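You operate a simulated robot arm through the tools that you are given. There is no shell and no other tool. Be economical: measure what you need, move in short steps, check, and stop when the job is done.

The job below is to be done with a simulated robot arm. You get a single attempt, and the scene is never put back.

## Task
Refit the pipe link and pump down to 0.1 mbar or less.
Fine: ballast knob and vent valve shut, red switch on last; leave the gas valve alone.

Only the result counts: the job must be done as asked and must still hold three seconds after the hand-in. Knocking over, shifting, dropping, spilling or breaking anything else fails it.

## Robot
A 7-joint arm with a two-finger parallel gripper, fixed in place. Base frame: the origin is at the foot of the arm, x ahead of it, y to its left, z up; the work surface is at about z = 703. Units: mm, rad, N and s.
With the tool pointing down near the work surface it reaches from about 280 to 680 mm from the base axis. Its first joint turns from -1.152 to 1.152 rad. Payload 1.57 kg.
The tool frame sits at the grasp point between the pads (the TCP): z along the fingers, y along the line on which they close. The tips reach 30 mm beyond it. The gripper opens to 110 mm. The fingers are 24 mm wide and 12 mm thick; the gripper's body (48 by 112 mm) begins 78 mm behind the TCP.
Orientation is that of the tool frame in the base frame, as a unit quaternion [w, x, y, z]. With the fingers straight down and closing along the base's y, the tool's x points along the base's -x, its y along +y and its z along -z.

## Interface
- The arm moves only by the tool send_rows. Its argument "rows" is a list of rows, each a list of 3 entries, a list of its own where there are three numbers: the shift along the tool's x, y, z in mm, then the turn, a rotation vector about the tool's x, y, z in rad, then the gripper command, from -1 (shut) to 1 (fully open), values between in proportion. In form: [[[tx, ty, tz], [rx, ry, rz], grip], ...]. A call has 1 to 8 rows; each row is the pose to reach, as a shift and turn from the pose commanded when the call began, along the tool's axes at that moment. Rows are played at 5 a second. More than 50 mm and 0.15 rad between two rows, or a gripper value outside its range, and nothing of the call is played. Where a pose cannot be reached the arm comes as near as it can. A force on the tool above 90 N (or 10 N above the force at the start of the call, whichever is more), or a blocked arm, ends the call early, and 0.2 s more pass. Each finger travels about 108 mm/s and halts on what it meets, pressing with about 27 N; the grip force reading is that of the motor and also rises with nothing between the fingers. The clock runs only during rows and for 0.2 s after the last one: add rows that repeat a pose to give the fingers time. The reply holds the time, the measured pose of the TCP, the force on the tool along the base axes, the opening and the grip force, in the units named above and with some noise.
- Cameras (640 x 400 px; columns grow to the right, rows downward): "scene" is fixed at [171.8, -393.7, 1407.3]; the picture's right is [0.73, -0.69, 0.00], its down [-0.37, -0.40, -0.84] and it looks along [0.57, 0.61, -0.54] (base axes); focal length 246 px, centre (320, 200). "wrist" rides on the gripper at [-36, 0, -80] in the tool frame; the picture's right is [0.00, -1.00, 0.00], its down [0.97, 0.00, -0.24] and it looks along [0.24, 0.00, 0.97] (tool axes); focal length 218 px, centre (320, 200). There is no depth. A picture from a camera that has moved, and an enlarged one, comes with that camera's place and axes in the base frame and with its lens.
- camera(camera): a new picture of that camera. No time passes.
- inspect(camera, box): a new picture of the part [left, top, right, bottom] of that camera's present view, enlarged. No time passes.
- hand_in(): hands the job in; it is judged then, once.

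Work in short steps. Places have to be worked out from the pictures, the camera data and where the tool is seen: move nearer, look again, correct. Check each grasp and each placing, and mend what went wrong. You have 120 turns and 84 pictures in all, those below and enlarged ones among them. Open the gripper and draw the arm clear of the work before you hand the job in, unless the task says otherwise; then end with one line.

The tools are called as name(argument=value, ...) on one line, values as JSON. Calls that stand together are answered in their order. send_rows: Moves the arm, as the interface text tells. Its arguments: {"type":"object","properties":{"rows":{"type":"array","items":{"type":"array"}}},"required":["rows"]} The other tools are called the same way: camera (camera) takes a picture; inspect (camera, box) takes an enlarged picture of a part of a camera's view; hand_in () hands the job in.

At the start:

```text
time_s: 0.0
tcp_pos: [420.6, 66.3, 1234.7]
tool_rot: [-0.001, 0.0, 1.0, 0.0]
force: [0.7, 0.0, 0.6]
gripper_width: 110.0
finger_force: 0.0
```

scene: 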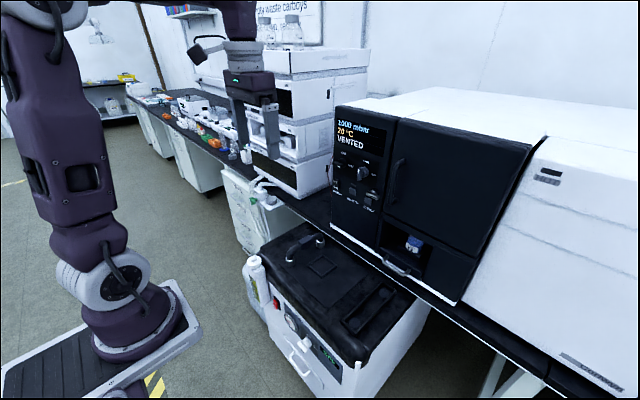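
wrist: 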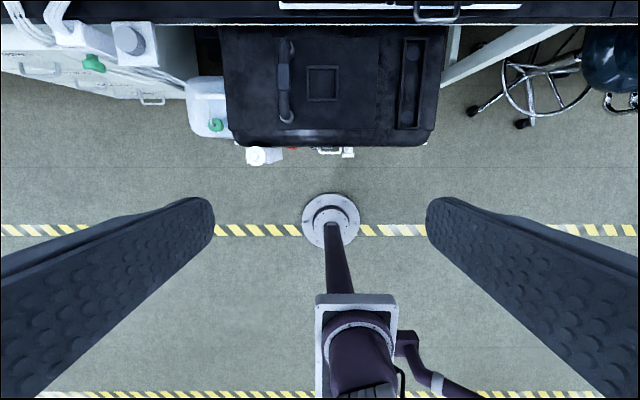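

The pictures show a vacuum oven panel (1000 mbar, VENTED) and a pump cart with a pipe link on top. I take enlarged views to identify the parts.

inspect(camera="scene", box=[320, 95, 480, 295])

inspect(camera="scene", box=[230, 210, 430, 400])

inspect(camera="wrist", box=[180, 0, 480, 170])

inspect(camera="scene", box=[180, 130, 330, 250])

```text
2.00 times, centred on (400, 195) of scene
camera zoom: at [171.8, -393.7, 1407.3], right [0.73, -0.69, 0.0], down [-0.37, -0.4, -0.84], along [0.57, 0.61, -0.54], focal length 492 px, centre (160, 210)
```

zoom: 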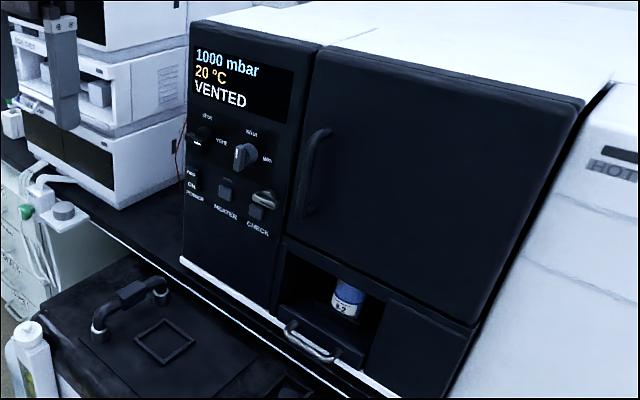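

```text
2.11 times, centred on (330, 305) of scene
camera zoom: at [171.8, -393.7, 1407.3], right [0.73, -0.69, 0.0], down [-0.37, -0.4, -0.84], along [0.57, 0.61, -0.54], focal length 518 px, centre (299, -21)
```

zoom: 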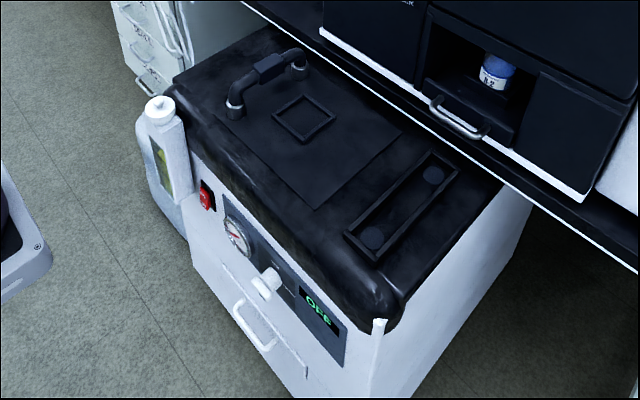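

```text
2.13 times, centred on (330, 85) of wrist
camera zoom: at [456.6, 67.2, 1313.8], right [0.0, -1.0, 0.0], down [-0.97, 0.0, 0.24], along [-0.24, 0.0, -0.97], focal length 466 px, centre (299, 445)
```

zoom: 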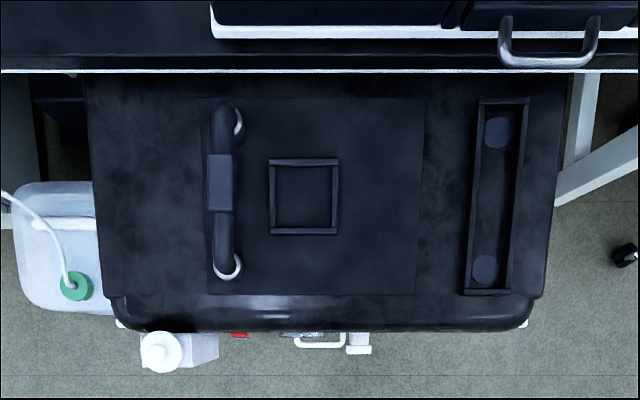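

```text
3.33 times, centred on (255, 190) of scene
camera zoom: at [171.8, -393.7, 1407.3], right [0.73, -0.69, 0.0], down [-0.37, -0.4, -0.84], along [0.57, 0.61, -0.54], focal length 819 px, centre (537, 233)
```

zoom: 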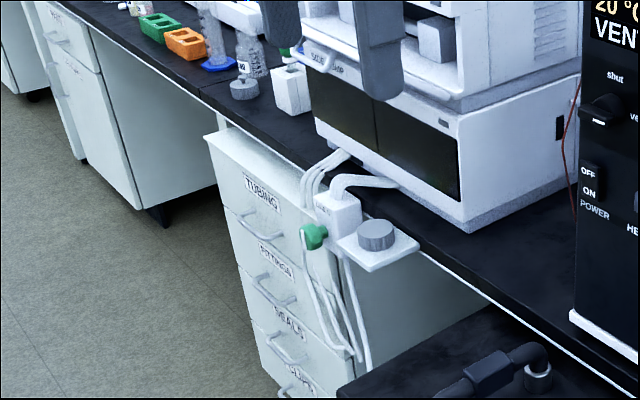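

The U-shaped pipe on the cart lid is the link, and the tray on the right may be its parking place. The ballast knob and red switch are on the cart's front, and the vent and gas knobs are on the oven panel. I tilt the tool toward the oven to look closer.

send_rows(rows=[[[0, 0, 0], [0, -0.14, 0], 1], [[0, 0, 0], [0, -0.28, 0], 1], [[0, 0, 0], [0, -0.42, 0], 1], [[0, 0, 0], [0, -0.56, 0], 1], [[0, 0, 0], [0, -0.7, 0], 1], [[0, 0, 0], [0, -0.84, 0], 1]])

camera(camera="wrist")

```text
time_s: 1.4
tcp_pos: [421.4, 65.5, 1233.9]
tool_rot: [0.408, 0.001, 0.913, 0.0]
force: [-0.4, 0.9, -0.3]
gripper_width: 110.3
finger_force: 0.0
```

```text
77 pictures are left
camera wrist: at [384.7, 67.4, 1313.5], right [0.0, -1.0, 0.0], down [-0.83, 0.0, -0.56], along [0.56, 0.0, -0.83], focal length 218 px, centre (320, 200)
```

wrist: 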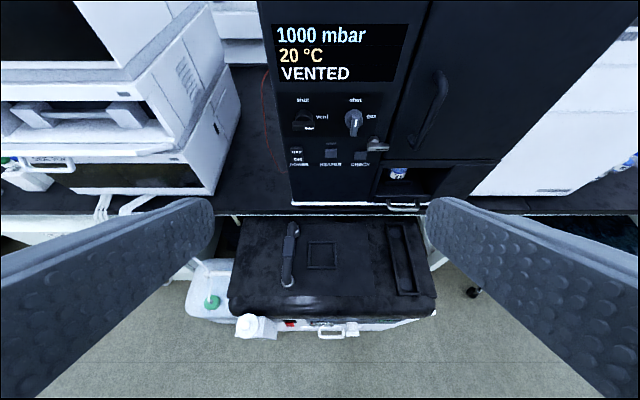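

Useful view. I enlarge the panel and the cart top.

inspect(camera="wrist", box=[260, 80, 440, 215])

inspect(camera="wrist", box=[180, 210, 450, 350])

```text
2.96 times, centred on (350, 148) of wrist
camera zoom: at [384.7, 67.4, 1313.5], right [0.0, -1.0, 0.0], down [-0.83, 0.0, -0.56], along [0.56, 0.0, -0.83], focal length 647 px, centre (231, 356)
```

zoom: 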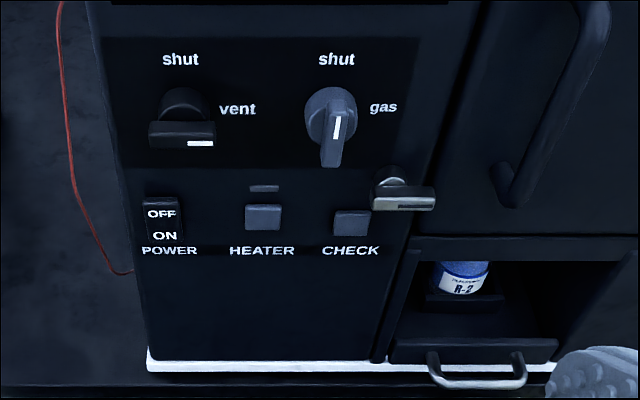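

```text
2.37 times, centred on (315, 280) of wrist
camera zoom: at [384.7, 67.4, 1313.5], right [0.0, -1.0, 0.0], down [-0.83, 0.0, -0.56], along [0.56, 0.0, -0.83], focal length 517 px, centre (332, 10)
```

zoom: 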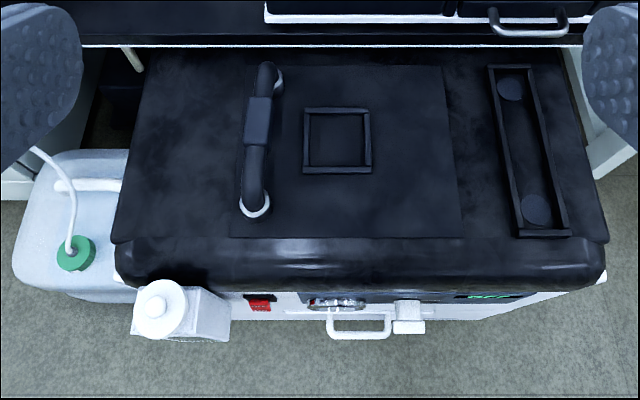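

The vent knob points to "vent" and gas is already shut. I move down over the cart with the tool vertical to study the link and the tray.

send_rows(rows=[[[17, 0, 42], [0, 0.12, 0], 1], [[34, 0, 84], [0, 0.24, 0], 1], [[51, 0, 126], [0, 0.36, 0], 1], [[68, 0, 168], [0, 0.48, 0], 1], [[85, 0, 210], [0, 0.6, 0], 1], [[102, 0, 252], [0, 0.72, 0], 1], [[119, 0, 293], [0, 0.84, 0], 1], [[119, 0, 293], [0, 0.84, 0], 1]])

camera(camera="wrist")

camera(camera="scene")

```text
time_s: 3.2
tcp_pos: [563.2, 64.6, 948.5]
tool_rot: [-0.001, 0.0, 1.0, 0.0]
force: [-0.5, 0.2, -0.1]
gripper_width: 109.9
finger_force: 0.1
```

```text
74 pictures are left
camera wrist: at [597.4, 65.4, 1027.7], right [0.0, -1.0, 0.0], down [-0.97, 0.0, 0.24], along [-0.24, 0.0, -0.97], focal length 218 px, centre (320, 200)
```

wrist: 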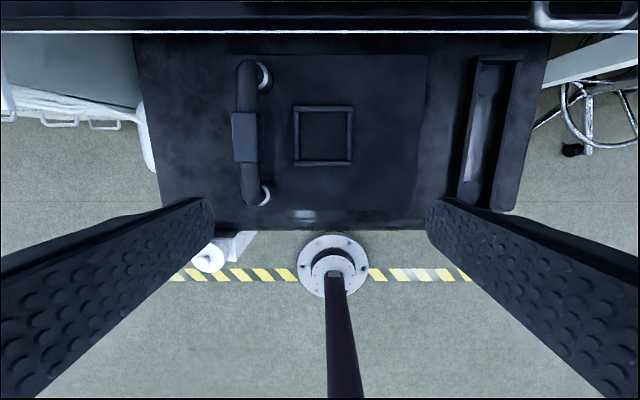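

```text
73 pictures are left
```

scene: 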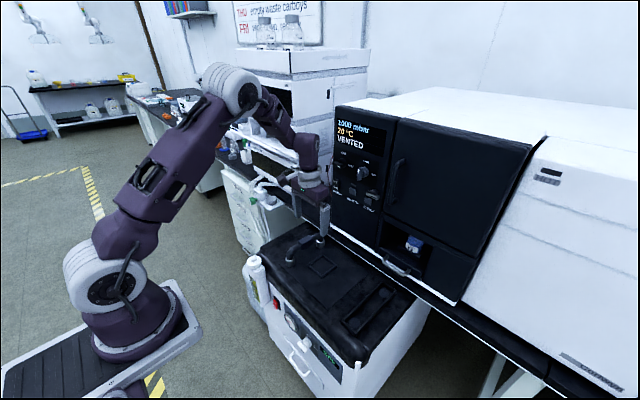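

inspect(camera="wrist", box=[210, 40, 370, 220])

inspect(camera="wrist", box=[440, 40, 560, 220])

inspect(camera="scene", box=[320, 250, 420, 350])

```text
2.22 times, centred on (290, 130) of wrist
camera zoom: at [597.4, 65.4, 1027.7], right [0.0, -1.0, 0.0], down [-0.97, 0.0, 0.24], along [-0.24, 0.0, -0.97], focal length 485 px, centre (387, 356)
```

zoom: 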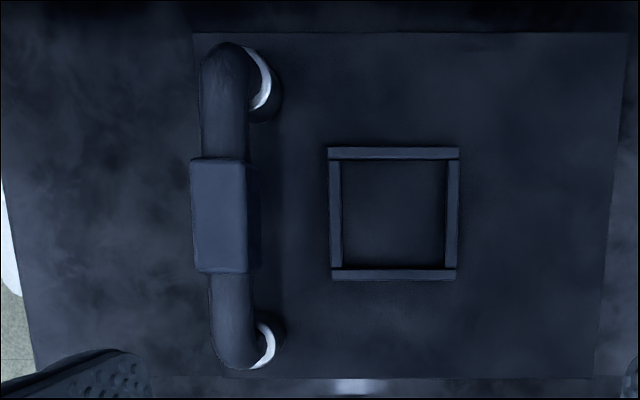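

```text
2.22 times, centred on (500, 130) of wrist
camera zoom: at [597.4, 65.4, 1027.7], right [0.0, -1.0, 0.0], down [-0.97, 0.0, 0.24], along [-0.24, 0.0, -0.97], focal length 485 px, centre (-80, 356)
```

zoom: 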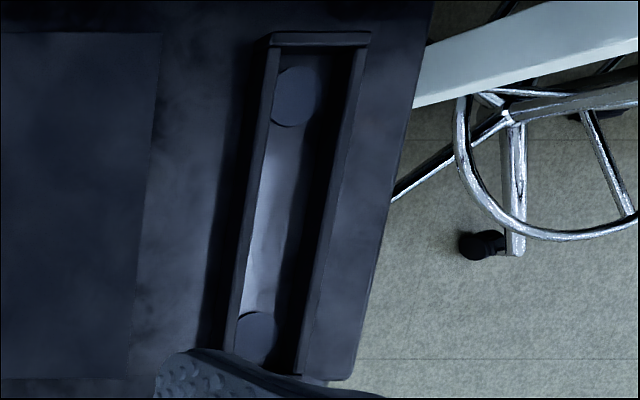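

```text
4.00 times, centred on (370, 300) of scene
camera zoom: at [171.8, -393.7, 1407.3], right [0.73, -0.69, 0.0], down [-0.37, -0.4, -0.84], along [0.57, 0.61, -0.54], focal length 983 px, centre (120, -200)
```

zoom: 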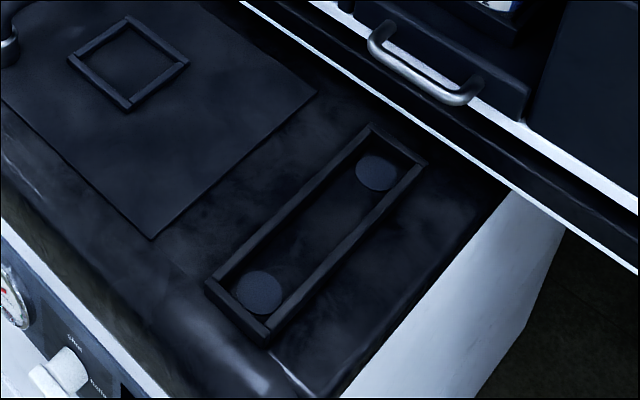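

The tray with two disks may be a dock or a parking place, and the link's rings need checking. I look at the link from the side, tilting the tool toward +y.

send_rows(rows=[[[-3, -10, 17], [-0.13, 0, 0], 1], [[-5, -20, 34], [-0.26, 0, 0], 1], [[-8, -30, 51], [-0.39, 0, 0], 1], [[-10, -40, 68], [-0.52, 0, 0], 1], [[-12, -50, 85], [-0.65, 0, 0], 1], [[-15, -58, 102], [-0.78, 0, 0], 1], [[-17, -65, 118], [-0.9, 0, 0], 1], [[-17, -65, 118], [-0.9, 0, 0], 1]])

camera(camera="wrist")

```text
time_s: 5.0
tcp_pos: [577.8, 0.3, 834.3]
tool_rot: [0.0, 0.001, 0.9, 0.436]
force: [-0.3, 0.2, -0.4]
gripper_width: 109.9
finger_force: 0.0
```

```text
69 pictures are left
camera wrist: at [612.8, -61.4, 882.1], right [0.0, -0.62, -0.78], down [-0.97, -0.19, 0.15], along [-0.24, 0.76, -0.6], focal length 218 px, centre (320, 200)
```

wrist: 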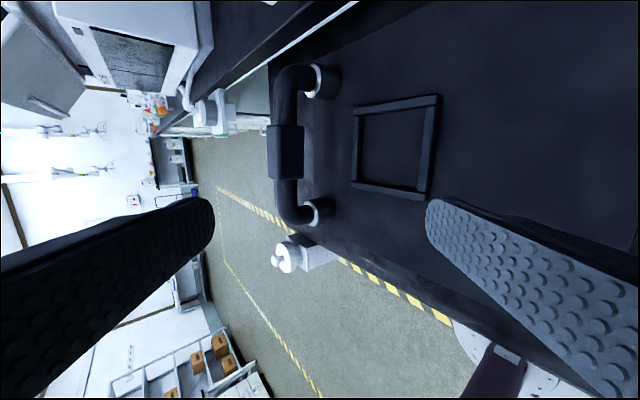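

inspect(camera="wrist", box=[250, 50, 450, 250])

inspect(camera="wrist", box=[180, 60, 260, 150])

```text
2.00 times, centred on (350, 150) of wrist
camera zoom: at [612.8, -61.4, 882.1], right [0.0, -0.62, -0.78], down [-0.97, -0.19, 0.15], along [-0.24, 0.76, -0.6], focal length 436 px, centre (260, 300)
```

zoom: 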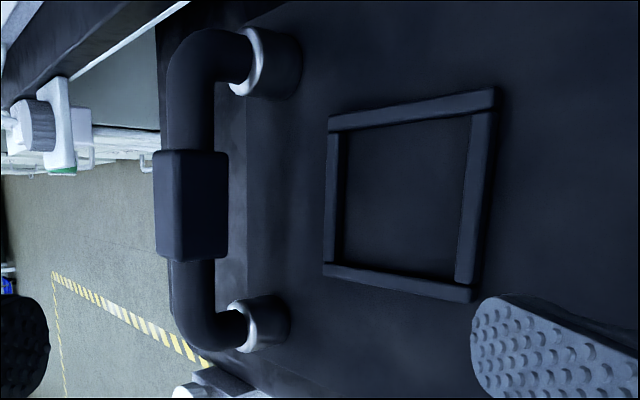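

```text
4.44 times, centred on (220, 105) of wrist
camera zoom: at [612.8, -61.4, 882.1], right [0.0, -0.62, -0.78], down [-0.97, -0.19, 0.15], along [-0.24, 0.76, -0.6], focal length 970 px, centre (764, 622)
```

zoom: 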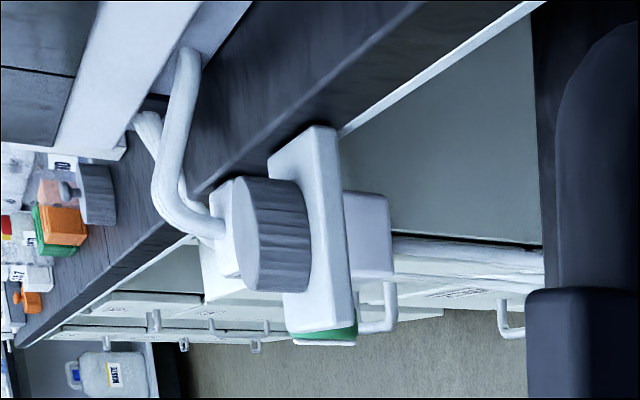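

The link legs sit on or in white-rimmed collars on dark stubs. I go lower and closer to see whether it is seated.

send_rows(rows=[[[-2, 5, 16], [-0.1, 0, 0], 1], [[-4, 10, 32], [-0.2, 0, 0], 1], [[-6, 15, 48], [-0.3, 0, 0], 1], [[-7, 18.5, 62], [-0.4, 0, 0], 1], [[-7, 18.5, 62], [-0.4, 0, 0], 1]])

inspect(camera="wrist", box=[220, 0, 470, 320])

```text
time_s: 6.2
tcp_pos: [585.1, 60.8, 808.4]
tool_rot: [0.0, 0.0, 0.795, 0.606]
force: [0.4, 0.3, 0.3]
gripper_width: 109.9
finger_force: 0.1
```

```text
1.25 times, centred on (345, 160) of wrist
camera zoom: at [619.9, -15.1, 828.9], right [0.0, -0.27, -0.96], down [-0.97, -0.23, 0.06], along [-0.24, 0.94, -0.26], focal length 273 px, centre (289, 250)
```

zoom: 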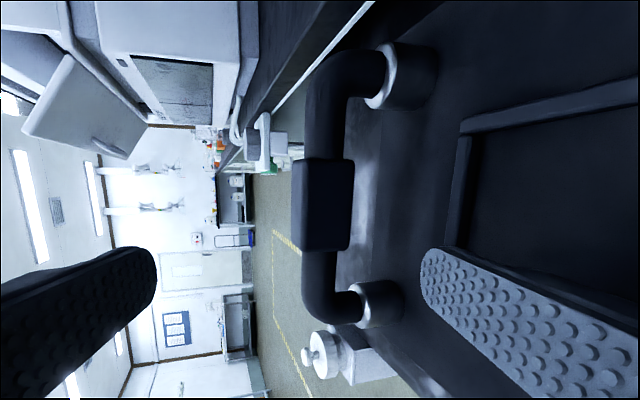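

The link's cuffs and block look like one part standing on the mat, with the tray's two disks as its seat of matching size. I judge the block to be at about x 607, y 147, z 747–785. I'll raise, go vertical and look from above.

send_rows(rows=[[[-3, 15, -2], [0.14, 0, 0], 1], [[-6, 30, -4], [0.28, 0, 0], 1], [[-9, 45, -6], [0.42, 0, 0], 1], [[-12, 60, -8], [0.56, 0, 0], 1], [[-15, 75, -10], [0.7, 0, 0], 1], [[-18, 90, -11], [0.84, 0, 0], 1], [[-20, 105, -12], [0.98, 0, 0], 1], [[-22, 120, -13], [1.12, 0, 0], 1]])

```text
time_s: 8.0
tcp_pos: [605.8, 80.8, 927.8]
tool_rot: [0.0, 0.0, 0.996, 0.089]
force: [-0.1, -0.2, 0.1]
gripper_width: 110.1
finger_force: 0.1
```

Now the last of the rotation, then over the link.

send_rows(rows=[[[0, 20, 13], [0.06, 0, 0], 1], [[-1, 40, 27], [0.12, 0, 0], 1], [[-1, 60, 41], [0.18, 0, 0], 1], [[-1, 60, 41], [0.18, 0, 0], 1]])

camera(camera="wrist")

```text
time_s: 9.0
tcp_pos: [608.7, 145.7, 899.0]
tool_rot: [0.0, 0.001, 1.0, 0.0]
force: [-0.4, 0.0, 0.1]
gripper_width: 110.3
finger_force: 0.2
```

```text
65 pictures are left
camera wrist: at [643.9, 147.9, 978.0], right [0.0, -1.0, 0.0], down [-0.97, 0.0, 0.24], along [-0.24, 0.0, -0.97], focal length 218 px, centre (320, 200)
```

wrist: 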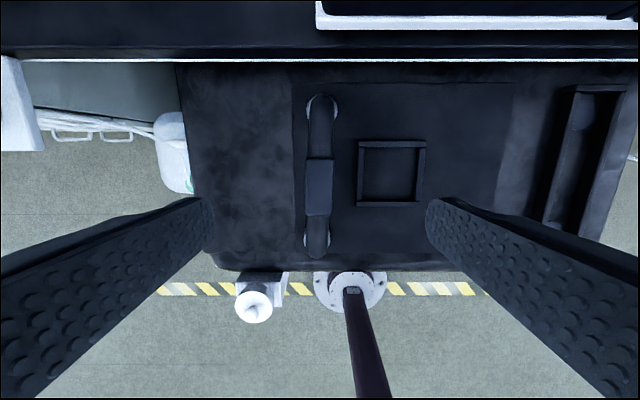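

The block is centred at about (608, 148), so I'm aligned. I descend to z ≈ 768 with fingers straddling it, then close.

send_rows(rows=[[[0, 2, 45], [0, 0, 0], 1], [[0, 2, 90], [0, 0, 0], 1], [[0, 2, 131], [0, 0, 0], 1], [[0, 2, 131], [0, 0, 0], 1]])

camera(camera="wrist")

inspect(camera="scene", box=[270, 210, 350, 290])

```text
time_s: 10.0
tcp_pos: [607.3, 149.9, 766.8]
tool_rot: [0.0, 0.0, 1.0, 0.0]
force: [0.0, 0.8, -0.2]
gripper_width: 109.8
finger_force: 0.1
```

```text
64 pictures are left
camera wrist: at [642.1, 150.2, 846.8], right [0.0, -1.0, 0.0], down [-0.97, 0.0, 0.24], along [-0.24, 0.0, -0.97], focal length 218 px, centre (320, 200)
```

wrist: 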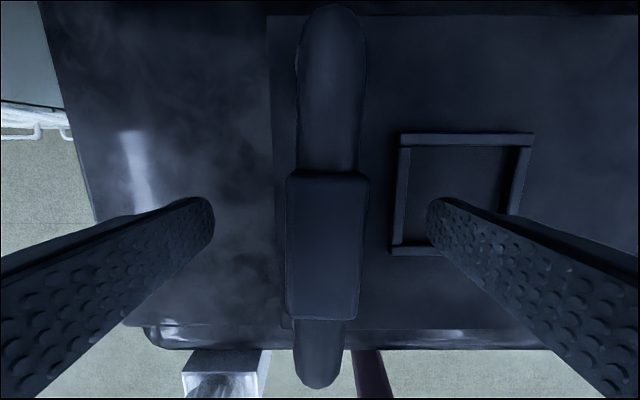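

```text
5.00 times, centred on (310, 250) of scene
camera zoom: at [171.8, -393.7, 1407.3], right [0.73, -0.69, 0.0], down [-0.37, -0.4, -0.84], along [0.57, 0.61, -0.54], focal length 1229 px, centre (370, -50)
```

zoom: 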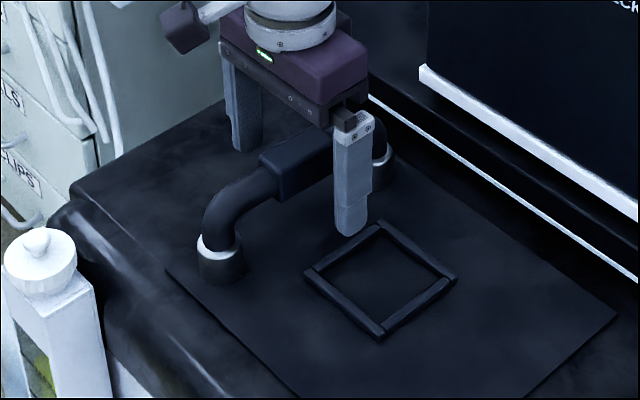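

The fingers straddle the block. I close and let it settle.

send_rows(rows=[[[0, -2, 0], [0, 0, 0], 0.3], [[0, -2, 0], [0, 0, 0], -1], [[0, -2, 0], [0, 0, 0], -1], [[0, -2, 0], [0, 0, 0], -1], [[0, -2, 0], [0, 0, 0], -1]])

```text
time_s: 11.2
tcp_pos: [607.7, 145.5, 766.7]
tool_rot: [0.0, 0.0, 1.0, 0.001]
force: [0.6, -1.2, 0.3]
gripper_width: 27.8
finger_force: 27.1
```

Held at 27.8 mm. I lift it by 25 mm slowly and look at whether the cuffs come along.

send_rows(rows=[[[0, -1, -5], [0, 0, 0], -1], [[0, -1, -15], [0, 0, 0], -1], [[0, -1, -30], [0, 0, 0], -1], [[0, -1, -30], [0, 0, 0], -1]])

inspect(camera="scene", box=[270, 210, 350, 290])

```text
time_s: 12.2
tcp_pos: [606.0, 146.2, 797.7]
tool_rot: [0.001, 0.0, 1.0, 0.0]
force: [0.4, 0.4, -2.5]
gripper_width: 27.9
finger_force: 27.3
```

```text
5.00 times, centred on (310, 250) of scene
camera zoom: at [171.8, -393.7, 1407.3], right [0.73, -0.69, 0.0], down [-0.37, -0.4, -0.84], along [0.57, 0.61, -0.54], focal length 1229 px, centre (370, -50)
```

zoom: 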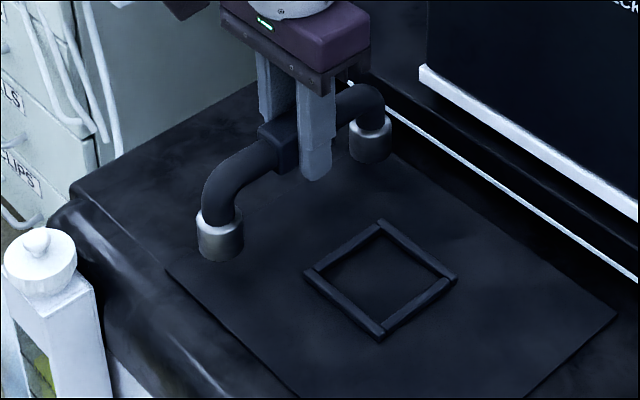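

The link lifts free with its cuffs. I carry it up and toward the tray, then look into the tray.

send_rows(rows=[[[0, 0, -40], [0, 0, 0], -1], [[0, -30, -70], [0, 0, 0], -1], [[0, -70, -82], [0, 0, 0], -1], [[0, -110, -82], [0, 0, 0], -1], [[0, -150, -82], [0, 0, 0], -1], [[0, -190, -82], [0, 0, 0], -1], [[0, -226, -82], [0, 0, 0], -1], [[0, -226, -82], [0, 0, 0], -1]])

camera(camera="wrist")

inspect(camera="scene", box=[320, 210, 440, 340])

```text
time_s: 14.0
tcp_pos: [606.5, -80.7, 880.3]
tool_rot: [0.001, 0.0, 1.0, 0.0]
force: [1.1, -0.3, -2.3]
gripper_width: 27.8
finger_force: 26.9
```

```text
61 pictures are left
camera wrist: at [640.5, -79.2, 960.0], right [0.0, -1.0, 0.0], down [-0.97, 0.0, 0.24], along [-0.24, 0.0, -0.97], focal length 218 px, centre (320, 200)
```

wrist: 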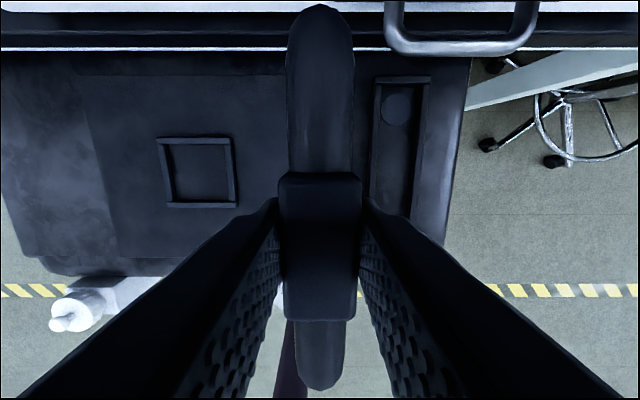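

```text
3.08 times, centred on (380, 275) of scene
camera zoom: at [171.8, -393.7, 1407.3], right [0.73, -0.69, 0.0], down [-0.37, -0.4, -0.84], along [0.57, 0.61, -0.54], focal length 756 px, centre (135, -31)
```

zoom: 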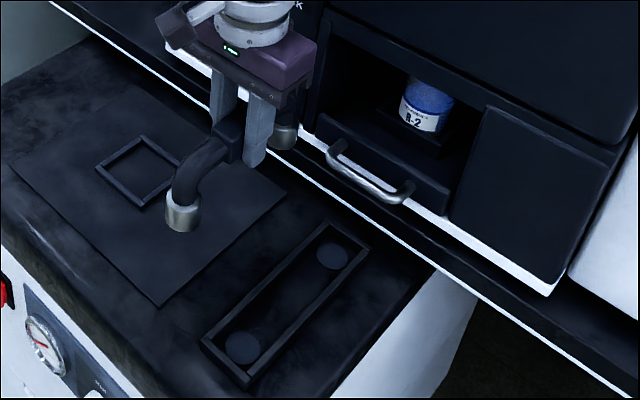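

The tray pads work out at about (679, −162) and (530, −162), the same spacing as the link. The drawer handle bar is near x 700, z 810, so I come down about 15 mm short in x and stop above the tray walls.

send_rows(rows=[[[8, -40, 0], [0, 0, 0], -1], [[16, -80, 0], [0, 0, 0], -1], [[16, -81, 0], [0, 0, 0], -1], [[16, -81, 30], [0, 0, 0], -1], [[16, -81, 60], [0, 0, 0], -1], [[16, -81, 80], [0, 0, 0], -1], [[16, -81, 80], [0, 0, 0], -1]])

camera(camera="wrist")

inspect(camera="scene", box=[330, 230, 430, 340])

```text
time_s: 15.6
tcp_pos: [590.0, -160.5, 799.9]
tool_rot: [0.0, 0.0, 1.0, 0.0]
force: [-0.2, -0.4, -2.8]
gripper_width: 27.7
finger_force: 27.2
```

```text
59 pictures are left
camera wrist: at [625.7, -159.6, 879.0], right [0.0, -1.0, 0.0], down [-0.97, 0.0, 0.24], along [-0.24, 0.0, -0.97], focal length 218 px, centre (320, 200)
```

wrist: 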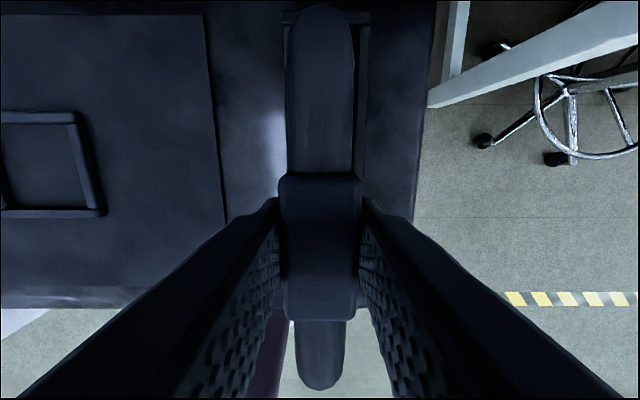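

```text
3.64 times, centred on (380, 285) of scene
camera zoom: at [171.8, -393.7, 1407.3], right [0.73, -0.69, 0.0], down [-0.37, -0.4, -0.84], along [0.57, 0.61, -0.54], focal length 894 px, centre (102, -109)
```

zoom: 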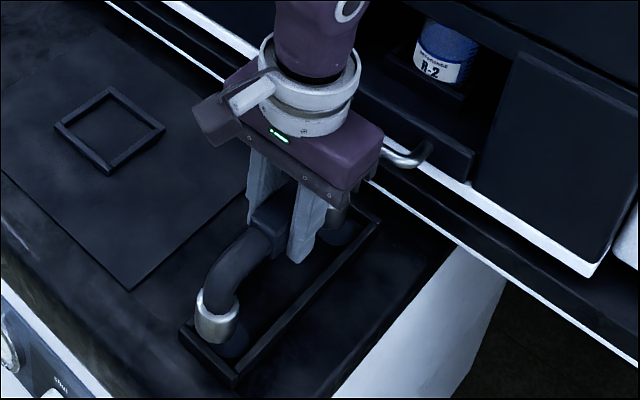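

Alignment in y is good to about 2 mm. I move under the handle to x ≈ 605 and lower to just above the tray walls, then compare the cuffs with the pads.

send_rows(rows=[[[0, -1.5, 14], [0, 0, 0], -1], [[-8, -1.5, 14], [0, 0, 0], -1], [[-15, -1.5, 14], [0, 0, 0], -1], [[-15, -1.5, 14], [0, 0, 0], -1]])

inspect(camera="scene", box=[335, 260, 415, 340])

inspect(camera="wrist", box=[240, 0, 400, 100])

```text
time_s: 16.6
tcp_pos: [607.0, -162.0, 784.3]
tool_rot: [0.0, 0.002, 1.0, 0.0]
force: [-0.1, -0.4, -1.6]
gripper_width: 27.5
finger_force: 26.9
```

```text
5.00 times, centred on (375, 300) of scene
camera zoom: at [171.8, -393.7, 1407.3], right [0.73, -0.69, 0.0], down [-0.37, -0.4, -0.84], along [0.57, 0.61, -0.54], focal length 1229 px, centre (45, -300)
```

zoom: 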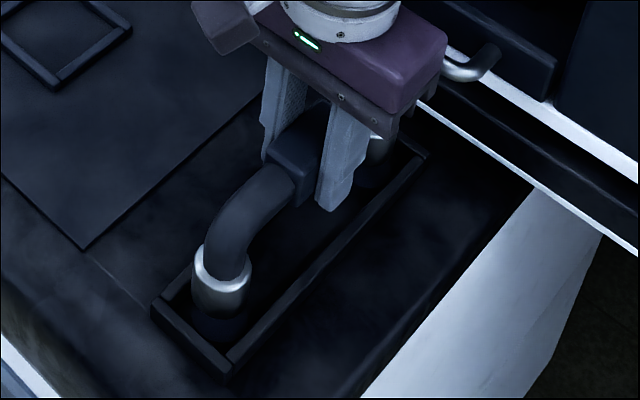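

```text
4.00 times, centred on (320, 50) of wrist
camera zoom: at [642.1, -160.9, 864.4], right [0.0, -1.0, 0.0], down [-0.97, 0.0, 0.24], along [-0.24, 0.0, -0.97], focal length 873 px, centre (320, 800)
```

zoom: 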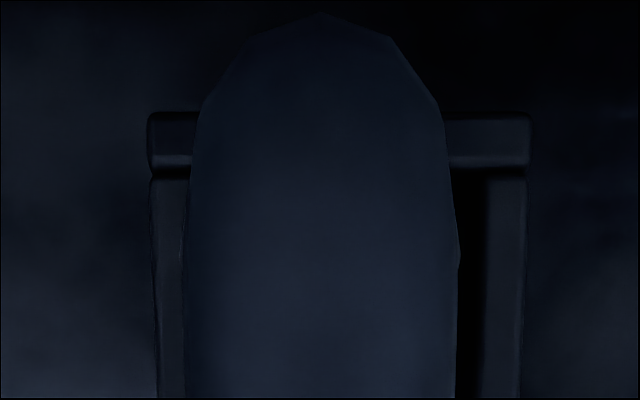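

The cuffs are over the tray, needing about −2 mm in x and −2.4 mm in y. I correct and lower until it seats.

send_rows(rows=[[[2, -2.4, 0], [0, 0, 0], -1], [[2, -2.4, 5], [0, 0, 0], -1], [[2, -2.4, 10], [0, 0, 0], -1], [[2, -2.4, 14], [0, 0, 0], -1], [[2, -2.4, 14], [0, 0, 0], -1]])

inspect(camera="scene", box=[335, 260, 415, 340])

```text
time_s: 17.8
tcp_pos: [603.9, -164.4, 772.0]
tool_rot: [0.0, 0.0, 1.0, 0.0]
force: [-0.5, -0.2, -2.3]
gripper_width: 28.2
finger_force: 27.3
```

```text
5.00 times, centred on (375, 300) of scene
camera zoom: at [171.8, -393.7, 1407.3], right [0.73, -0.69, 0.0], down [-0.37, -0.4, -0.84], along [0.57, 0.61, -0.54], focal length 1229 px, centre (45, -300)
```

zoom: 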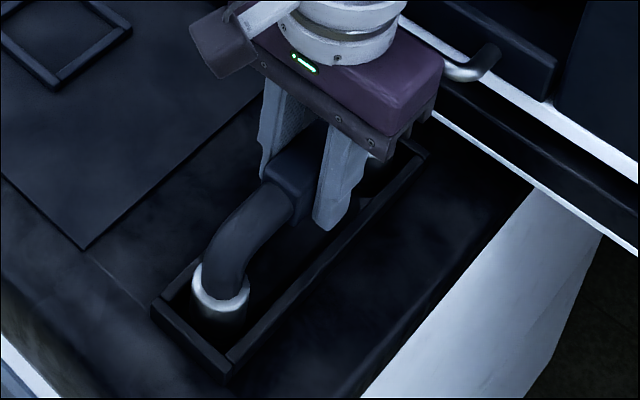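

Still hanging free and centred between the walls. I go down another few millimetres, watching the force.

send_rows(rows=[[[0, 0, 3], [0, 0, 0], -1], [[0, 0, 6], [0, 0, 0], -1], [[0, 0, 7], [0, 0, 0], -1]])

```text
time_s: 18.6
tcp_pos: [604.0, -164.7, 764.3]
tool_rot: [0.0, 0.0, 1.0, 0.0]
force: [0.6, 0.5, -1.7]
gripper_width: 27.7
finger_force: 27.1
```

send_rows(rows=[[[0, 0, 2], [0, 0, 0], -1], [[0, 0, 4], [0, 0, 0], -1], [[0, 0, 4], [0, 0, 0], -1]])

inspect(camera="scene", box=[335, 260, 415, 340])

```text
time_s: 19.4
tcp_pos: [603.7, -165.1, 762.8]
tool_rot: [0.001, 0.0, 1.0, 0.0]
force: [-2.2, 5.4, 21.2]
gripper_width: 28.0
finger_force: 26.7
```

```text
5.00 times, centred on (375, 300) of scene
camera zoom: at [171.3, -393.5, 1407.5], right [0.73, -0.69, 0.0], down [-0.37, -0.4, -0.84], along [0.58, 0.61, -0.54], focal length 1229 px, centre (45, -300)
```

zoom: 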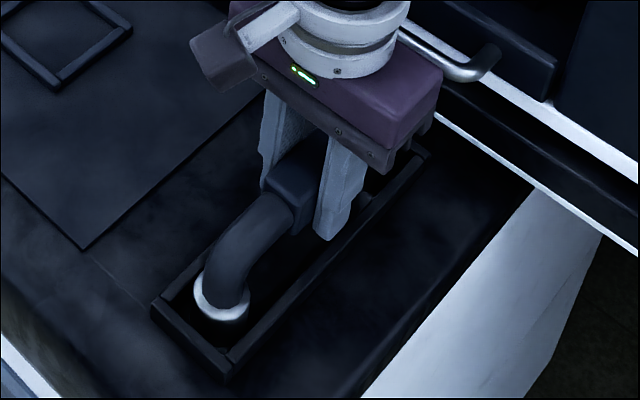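

Seated at 763 with about 20 N. I ease off, open and rise straight up, then check the placement.

send_rows(rows=[[[0, 0, -4], [0, 0, 0], -0.2], [[0, 0, -4], [0, 0, 0], 0.3], [[0, 0, -4], [0, 0, 0], 0.3], [[0, 0, -40], [0, 0, 0], 0.3], [[0, 0, -85], [0, 0, 0], 0.3], [[10, 30, -130], [0, 0, 0], 0.3], [[20, 70, -150], [0, 0, 0], 0.3], [[20, 70, -150], [0, 0, 0], 0.3]])

camera(camera="wrist")

inspect(camera="scene", box=[250, 220, 430, 400])

```text
refused: row 6 steps farther than a row can; nothing moved
```

```text
53 pictures are left
camera wrist: at [639.6, -164.0, 841.8], right [0.0, -1.0, 0.0], down [-0.97, 0.0, 0.24], along [-0.24, 0.0, -0.97], focal length 218 px, centre (320, 200)
```

wrist: 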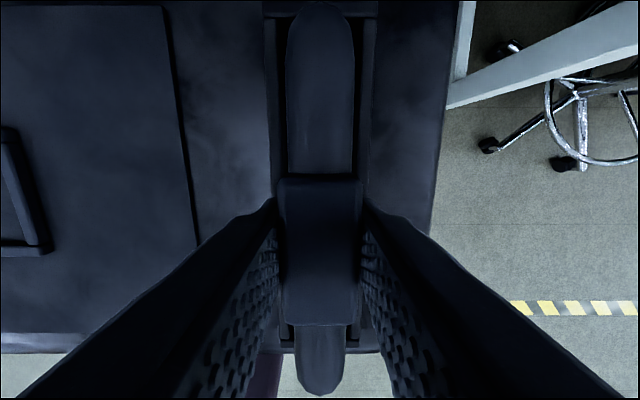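

```text
2.22 times, centred on (340, 310) of scene
camera zoom: at [171.3, -393.5, 1407.5], right [0.73, -0.69, 0.0], down [-0.37, -0.4, -0.84], along [0.58, 0.61, -0.54], focal length 546 px, centre (276, -44)
```

zoom: 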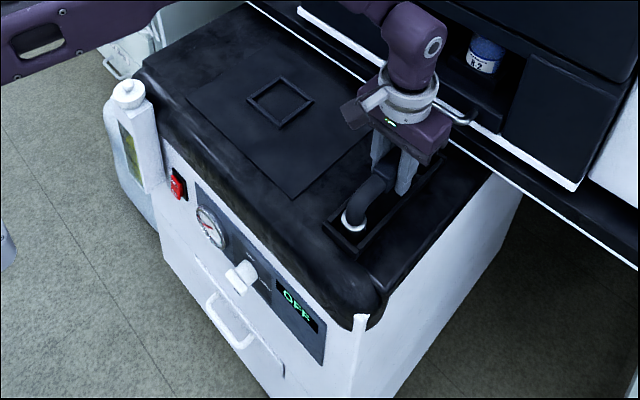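

The link is centred in the tray. I repeat the release with legal steps.

send_rows(rows=[[[0, 0, -4], [0, 0, 0], -0.2], [[0, 0, -4], [0, 0, 0], 0.3], [[0, 0, -4], [0, 0, 0], 0.3], [[0, 0, -40], [0, 0, 0], 0.3], [[0, 0, -85], [0, 0, 0], 0.3], [[5, 20, -120], [0, 0, 0], 0.3], [[10, 55, -150], [0, 0, 0], 0.3], [[20, 90, -170], [0, 0, 0], 0.3]])

camera(camera="wrist")

inspect(camera="scene", box=[250, 220, 430, 400])

```text
time_s: 21.2
tcp_pos: [585.0, -72.1, 929.2]
tool_rot: [0.0, 0.001, 1.0, -0.001]
force: [0.3, -0.3, 0.8]
gripper_width: 71.4
finger_force: 0.1
```

```text
51 pictures are left
camera wrist: at [619.8, -71.2, 1008.8], right [0.0, -1.0, 0.0], down [-0.97, 0.0, 0.24], along [-0.24, 0.0, -0.97], focal length 218 px, centre (320, 200)
```

wrist: 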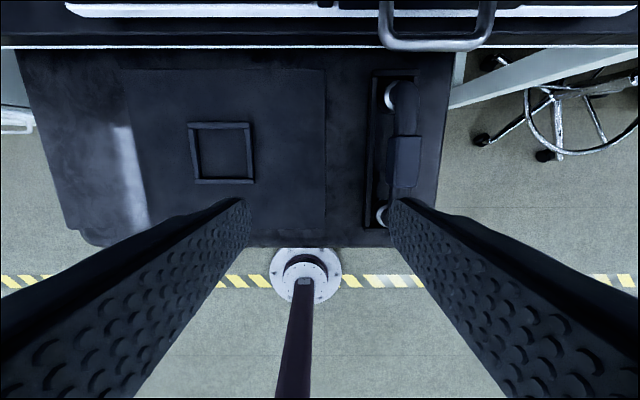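

```text
2.22 times, centred on (340, 310) of scene
camera zoom: at [171.8, -393.7, 1407.3], right [0.73, -0.69, 0.0], down [-0.37, -0.4, -0.84], along [0.57, 0.61, -0.54], focal length 546 px, centre (276, -44)
```

zoom: 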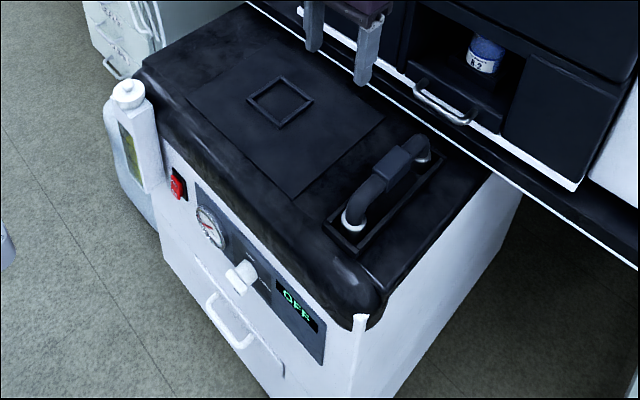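

The link sits properly in its dock. Next I turn the tool horizontal toward the oven panel to examine the vent knob.

send_rows(rows=[[[10, 18, -20], [0, -0.14, 0], 0.3], [[20, 36, -40], [0, -0.28, 0], 0.3], [[30, 54, -60], [0, -0.42, 0], 0.3], [[40, 72, -80], [0, -0.56, 0], 0.3], [[50, 90, -100], [0, -0.7, 0], 0.3], [[58, 108, -110], [0, -0.84, 0], 0.3], [[65, 126, -110], [0, -0.98, 0], 0.3], [[65, 142, -110], [0, -1.12, 0], 0.3]])

send_rows(rows=[[[0, 0, 0], [0, -0.15, 0], 0.3], [[0, 0, 0], [0, -0.3, 0], 0.3], [[0, 0, 0], [0, -0.45, 0], 0.3], [[0, 0, 0], [0, -0.45, 0], 0.3]])

camera(camera="wrist")

inspect(camera="wrist", box=[230, 150, 430, 290])

```text
time_s: 23.0
tcp_pos: [517.0, 66.8, 1028.8]
tool_rot: [0.507, -0.013, 0.862, -0.003]
force: [0.4, 0.8, 0.6]
gripper_width: 71.2
finger_force: 0.0
out of reach, approached as far as the arm can: row 8
```

```text
time_s: 24.0
tcp_pos: [529.0, 75.7, 1021.6]
tool_rot: [0.688, -0.012, 0.726, 0.001]
force: [0.6, -1.1, 0.0]
gripper_width: 71.4
finger_force: 0.1
out of reach, approached as far as the arm can: row 1, 2, 3, 4
```

```text
49 pictures are left
camera wrist: at [450.9, 76.2, 1061.2], right [0.02, -1.0, 0.02], down [-0.29, -0.02, -0.96], along [0.96, 0.02, -0.29], focal length 218 px, centre (320, 200)
```

wrist: 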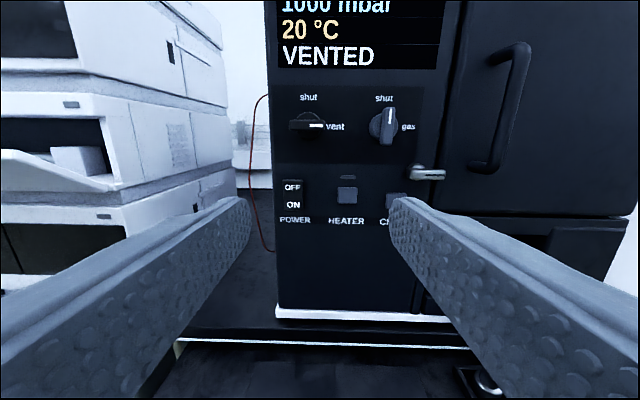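

```text
2.86 times, centred on (330, 220) of wrist
camera zoom: at [450.9, 76.2, 1061.2], right [0.02, -1.0, 0.02], down [-0.29, -0.02, -0.96], along [0.96, 0.02, -0.29], focal length 624 px, centre (291, 143)
```

zoom: 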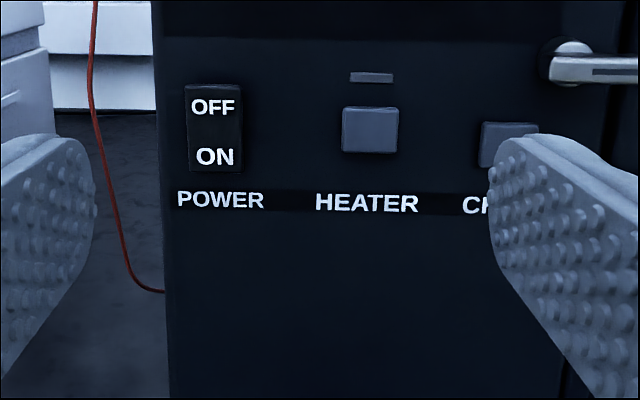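

The vent knob bar is horizontal at about (719, 97, 1072). I step closer to see whether the arm follows well there, before rolling the gripper.

send_rows(rows=[[[-16, 13, 40], [0, 0, 0], 0.3], [[-33, 27, 80], [0, 0, 0], 0.3], [[-33, 27, 80], [0, 0, 0], 0.3]])

inspect(camera="wrist", box=[220, 0, 460, 300])

```text
time_s: 24.8
tcp_pos: [611.6, 104.5, 1049.2]
tool_rot: [0.687, -0.013, 0.727, 0.002]
force: [0.8, 0.2, 1.1]
gripper_width: 71.6
finger_force: 0.1
```

```text
1.33 times, centred on (340, 150) of wrist
camera zoom: at [533.6, 105.0, 1089.8], right [0.02, -1.0, 0.01], down [-0.29, -0.02, -0.96], along [0.96, 0.02, -0.3], focal length 291 px, centre (293, 267)
```

zoom: 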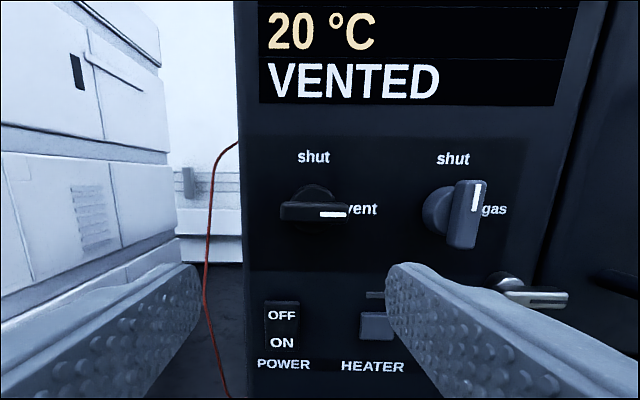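

The arm follows here. I square the tool orientation and line up on the knob axis, retreating a little to x ≈ 600.

send_rows(rows=[[[-10, -4, -5], [0.01, -0.03, 0.007], 0], [[-21, -7.5, -11], [0.0207, -0.057, 0.015], 0], [[-21, -7.5, -11], [0.0207, -0.057, 0.015], 0]])

send_rows(rows=[[[0, 0, 0], [0, 0, 0.14], 0], [[0, 0, 0], [0, 0, 0.28], 0], [[0, 0, 0], [0, 0, 0.42], 0], [[0, 0, 0], [0, 0, 0.56], 0], [[0, 0, 0], [0, 0, 0.7], 0], [[0, 0, 0], [0, 0, 0.84], 0], [[0, 0, 0], [0, 0, 0.98], 0], [[0, 0, 0], [0, 0, 1.12], 0]])

```text
time_s: 25.6
tcp_pos: [604.2, 96.9, 1071.5]
tool_rot: [0.707, -0.001, 0.707, 0.001]
force: [-0.8, 0.0, 0.1]
gripper_width: 55.0
finger_force: 0.1
```

```text
time_s: 27.4
tcp_pos: [602.6, 95.0, 1071.2]
tool_rot: [0.599, 0.376, 0.599, 0.376]
force: [-0.1, -0.1, -0.5]
gripper_width: 55.1
finger_force: 0.1
```

Works well. I finish the roll to a quarter turn and look.

send_rows(rows=[[[0, 0, 0], [0, 0, 0.15], 0], [[0, 0, 0], [0, 0, 0.3], 0], [[0, 0, 0], [0, 0, 0.451], 0], [[0, 0, 0], [0, 0, 0.451], 0]])

camera(camera="wrist")

camera(camera="scene")

```text
time_s: 28.4
tcp_pos: [601.7, 96.5, 1070.3]
tool_rot: [0.499, 0.501, 0.5, 0.5]
force: [-0.6, -0.2, -0.3]
gripper_width: 54.9
finger_force: 0.1
```

```text
46 pictures are left
camera wrist: at [522.0, 61.2, 1069.9], right [0.0, 0.0, -1.0], down [-0.24, 0.97, 0.0], along [0.97, 0.24, 0.0], focal length 218 px, centre (320, 200)
```

wrist: 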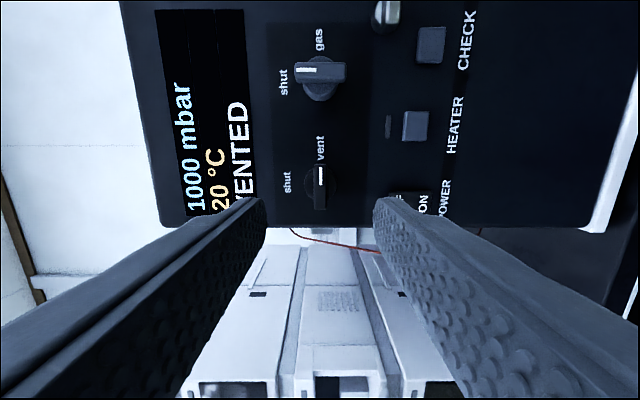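

```text
45 pictures are left
```

scene: 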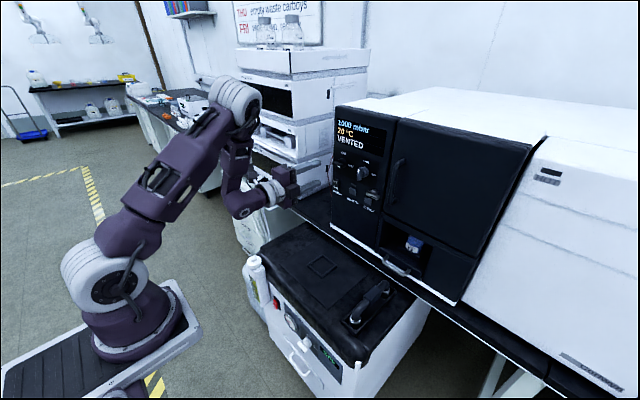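

Knob lies on the tool axis. I advance 60 mm (tips to x ≈ 692) and look again.

send_rows(rows=[[[0, 0, 30], [0, 0, 0], -0.2], [[0, 0, 60], [0, 0, 0], -0.2], [[0, 0, 60], [0, 0, 0], -0.2]])

camera(camera="wrist")

inspect(camera="scene", box=[290, 130, 400, 230])

```text
time_s: 29.2
tcp_pos: [662.6, 95.8, 1073.0]
tool_rot: [0.5, 0.5, 0.5, 0.5]
force: [-1.2, 0.3, 1.0]
gripper_width: 44.1
finger_force: 0.0
```

```text
44 pictures are left
camera wrist: at [581.9, 60.9, 1071.7], right [0.0, 0.0, -1.0], down [-0.24, 0.97, 0.0], along [0.97, 0.24, 0.0], focal length 218 px, centre (320, 200)
```

wrist: 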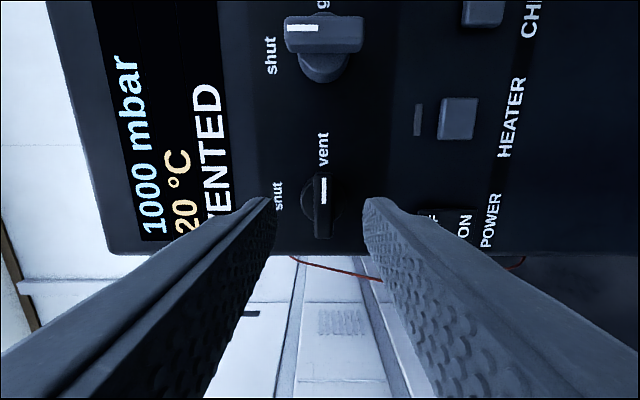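

```text
4.00 times, centred on (345, 180) of scene
camera zoom: at [171.8, -393.7, 1407.3], right [0.73, -0.69, 0.0], down [-0.37, -0.4, -0.84], along [0.57, 0.61, -0.54], focal length 983 px, centre (220, 280)
```

zoom: 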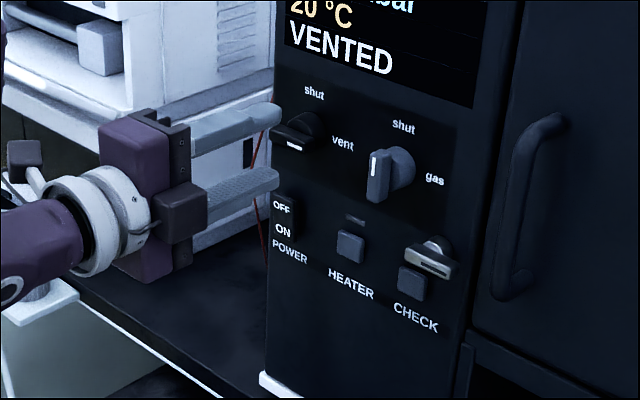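

Bar front is about x 715. I advance 32 mm with a small correction, so the tips straddle the bar.

send_rows(rows=[[[1, -1.5, 16], [0, 0, 0], -0.2], [[1, -1.5, 32], [0, 0, 0], -0.2], [[1, -1.5, 32], [0, 0, 0], -0.2]])

camera(camera="wrist")

inspect(camera="scene", box=[300, 130, 380, 220])

```text
time_s: 30.0
tcp_pos: [694.3, 95.8, 1069.7]
tool_rot: [0.5, 0.5, 0.5, 0.5]
force: [0.2, 0.2, 0.0]
gripper_width: 44.0
finger_force: 0.1
```

```text
42 pictures are left
camera wrist: at [613.9, 62.0, 1069.2], right [0.0, 0.0, -1.0], down [-0.24, 0.97, 0.0], along [0.97, 0.24, 0.0], focal length 218 px, centre (320, 200)
```

wrist: 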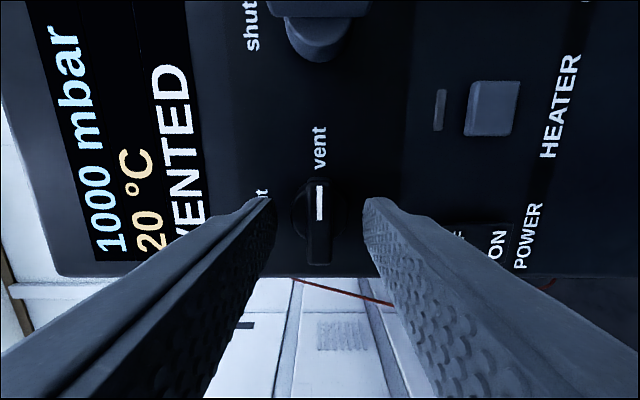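

```text
4.44 times, centred on (340, 175) of scene
camera zoom: at [171.8, -393.7, 1407.3], right [0.73, -0.69, 0.0], down [-0.37, -0.4, -0.84], along [0.57, 0.61, -0.54], focal length 1092 px, centre (231, 311)
```

zoom: 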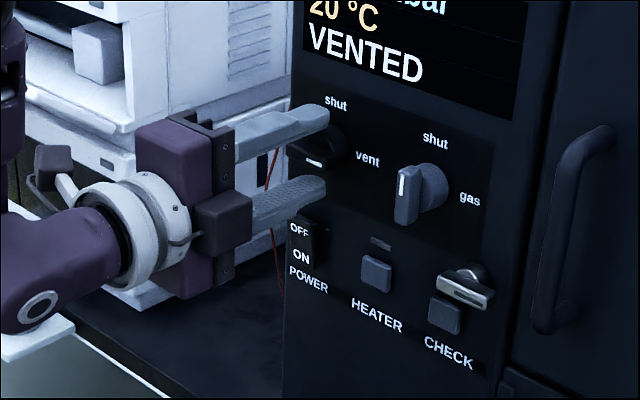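

The tips overlap the bar by about 11 mm. I advance 5 mm more and close.

send_rows(rows=[[[0.5, 0, 5], [0, 0, 0], -0.2], [[0.5, 0, 5], [0, 0, 0], -1], [[0.5, 0, 5], [0, 0, 0], -1], [[0.5, 0, 5], [0, 0, 0], -1]])

camera(camera="wrist")

```text
time_s: 31.0
tcp_pos: [698.5, 95.7, 1069.4]
tool_rot: [0.499, 0.5, 0.5, 0.501]
force: [-5.3, 0.1, 6.7]
gripper_width: 31.7
finger_force: 39.8
```

```text
40 pictures are left
camera wrist: at [618.4, 62.0, 1069.3], right [0.0, 0.0, -1.0], down [-0.24, 0.97, 0.0], along [0.97, 0.24, 0.0], focal length 218 px, centre (320, 200)
```

wrist: 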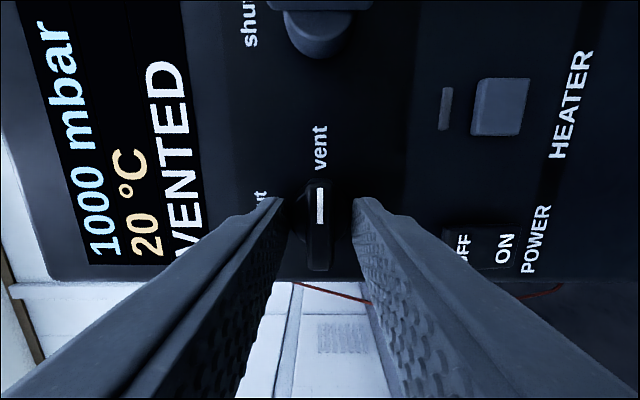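

Width 31.7 means I've gripped the round skirt, not the bar. I open, retreat 7 mm and close on the bar.

send_rows(rows=[[[0, 0, 0], [0, 0, 0], -0.2], [[0, 0, -7], [0, 0, 0], -0.2], [[0, 0, -7], [0, 0, 0], -1], [[0, 0, -7], [0, 0, 0], -1], [[0, 0, -7], [0, 0, 0], -1], [[0, 0, -7], [0, 0, 0], -1]])

```text
time_s: 32.4
tcp_pos: [692.9, 97.6, 1070.4]
tool_rot: [0.5, 0.5, 0.5, 0.5]
force: [7.4, -0.9, 4.5]
gripper_width: 31.8
finger_force: 40.3
```

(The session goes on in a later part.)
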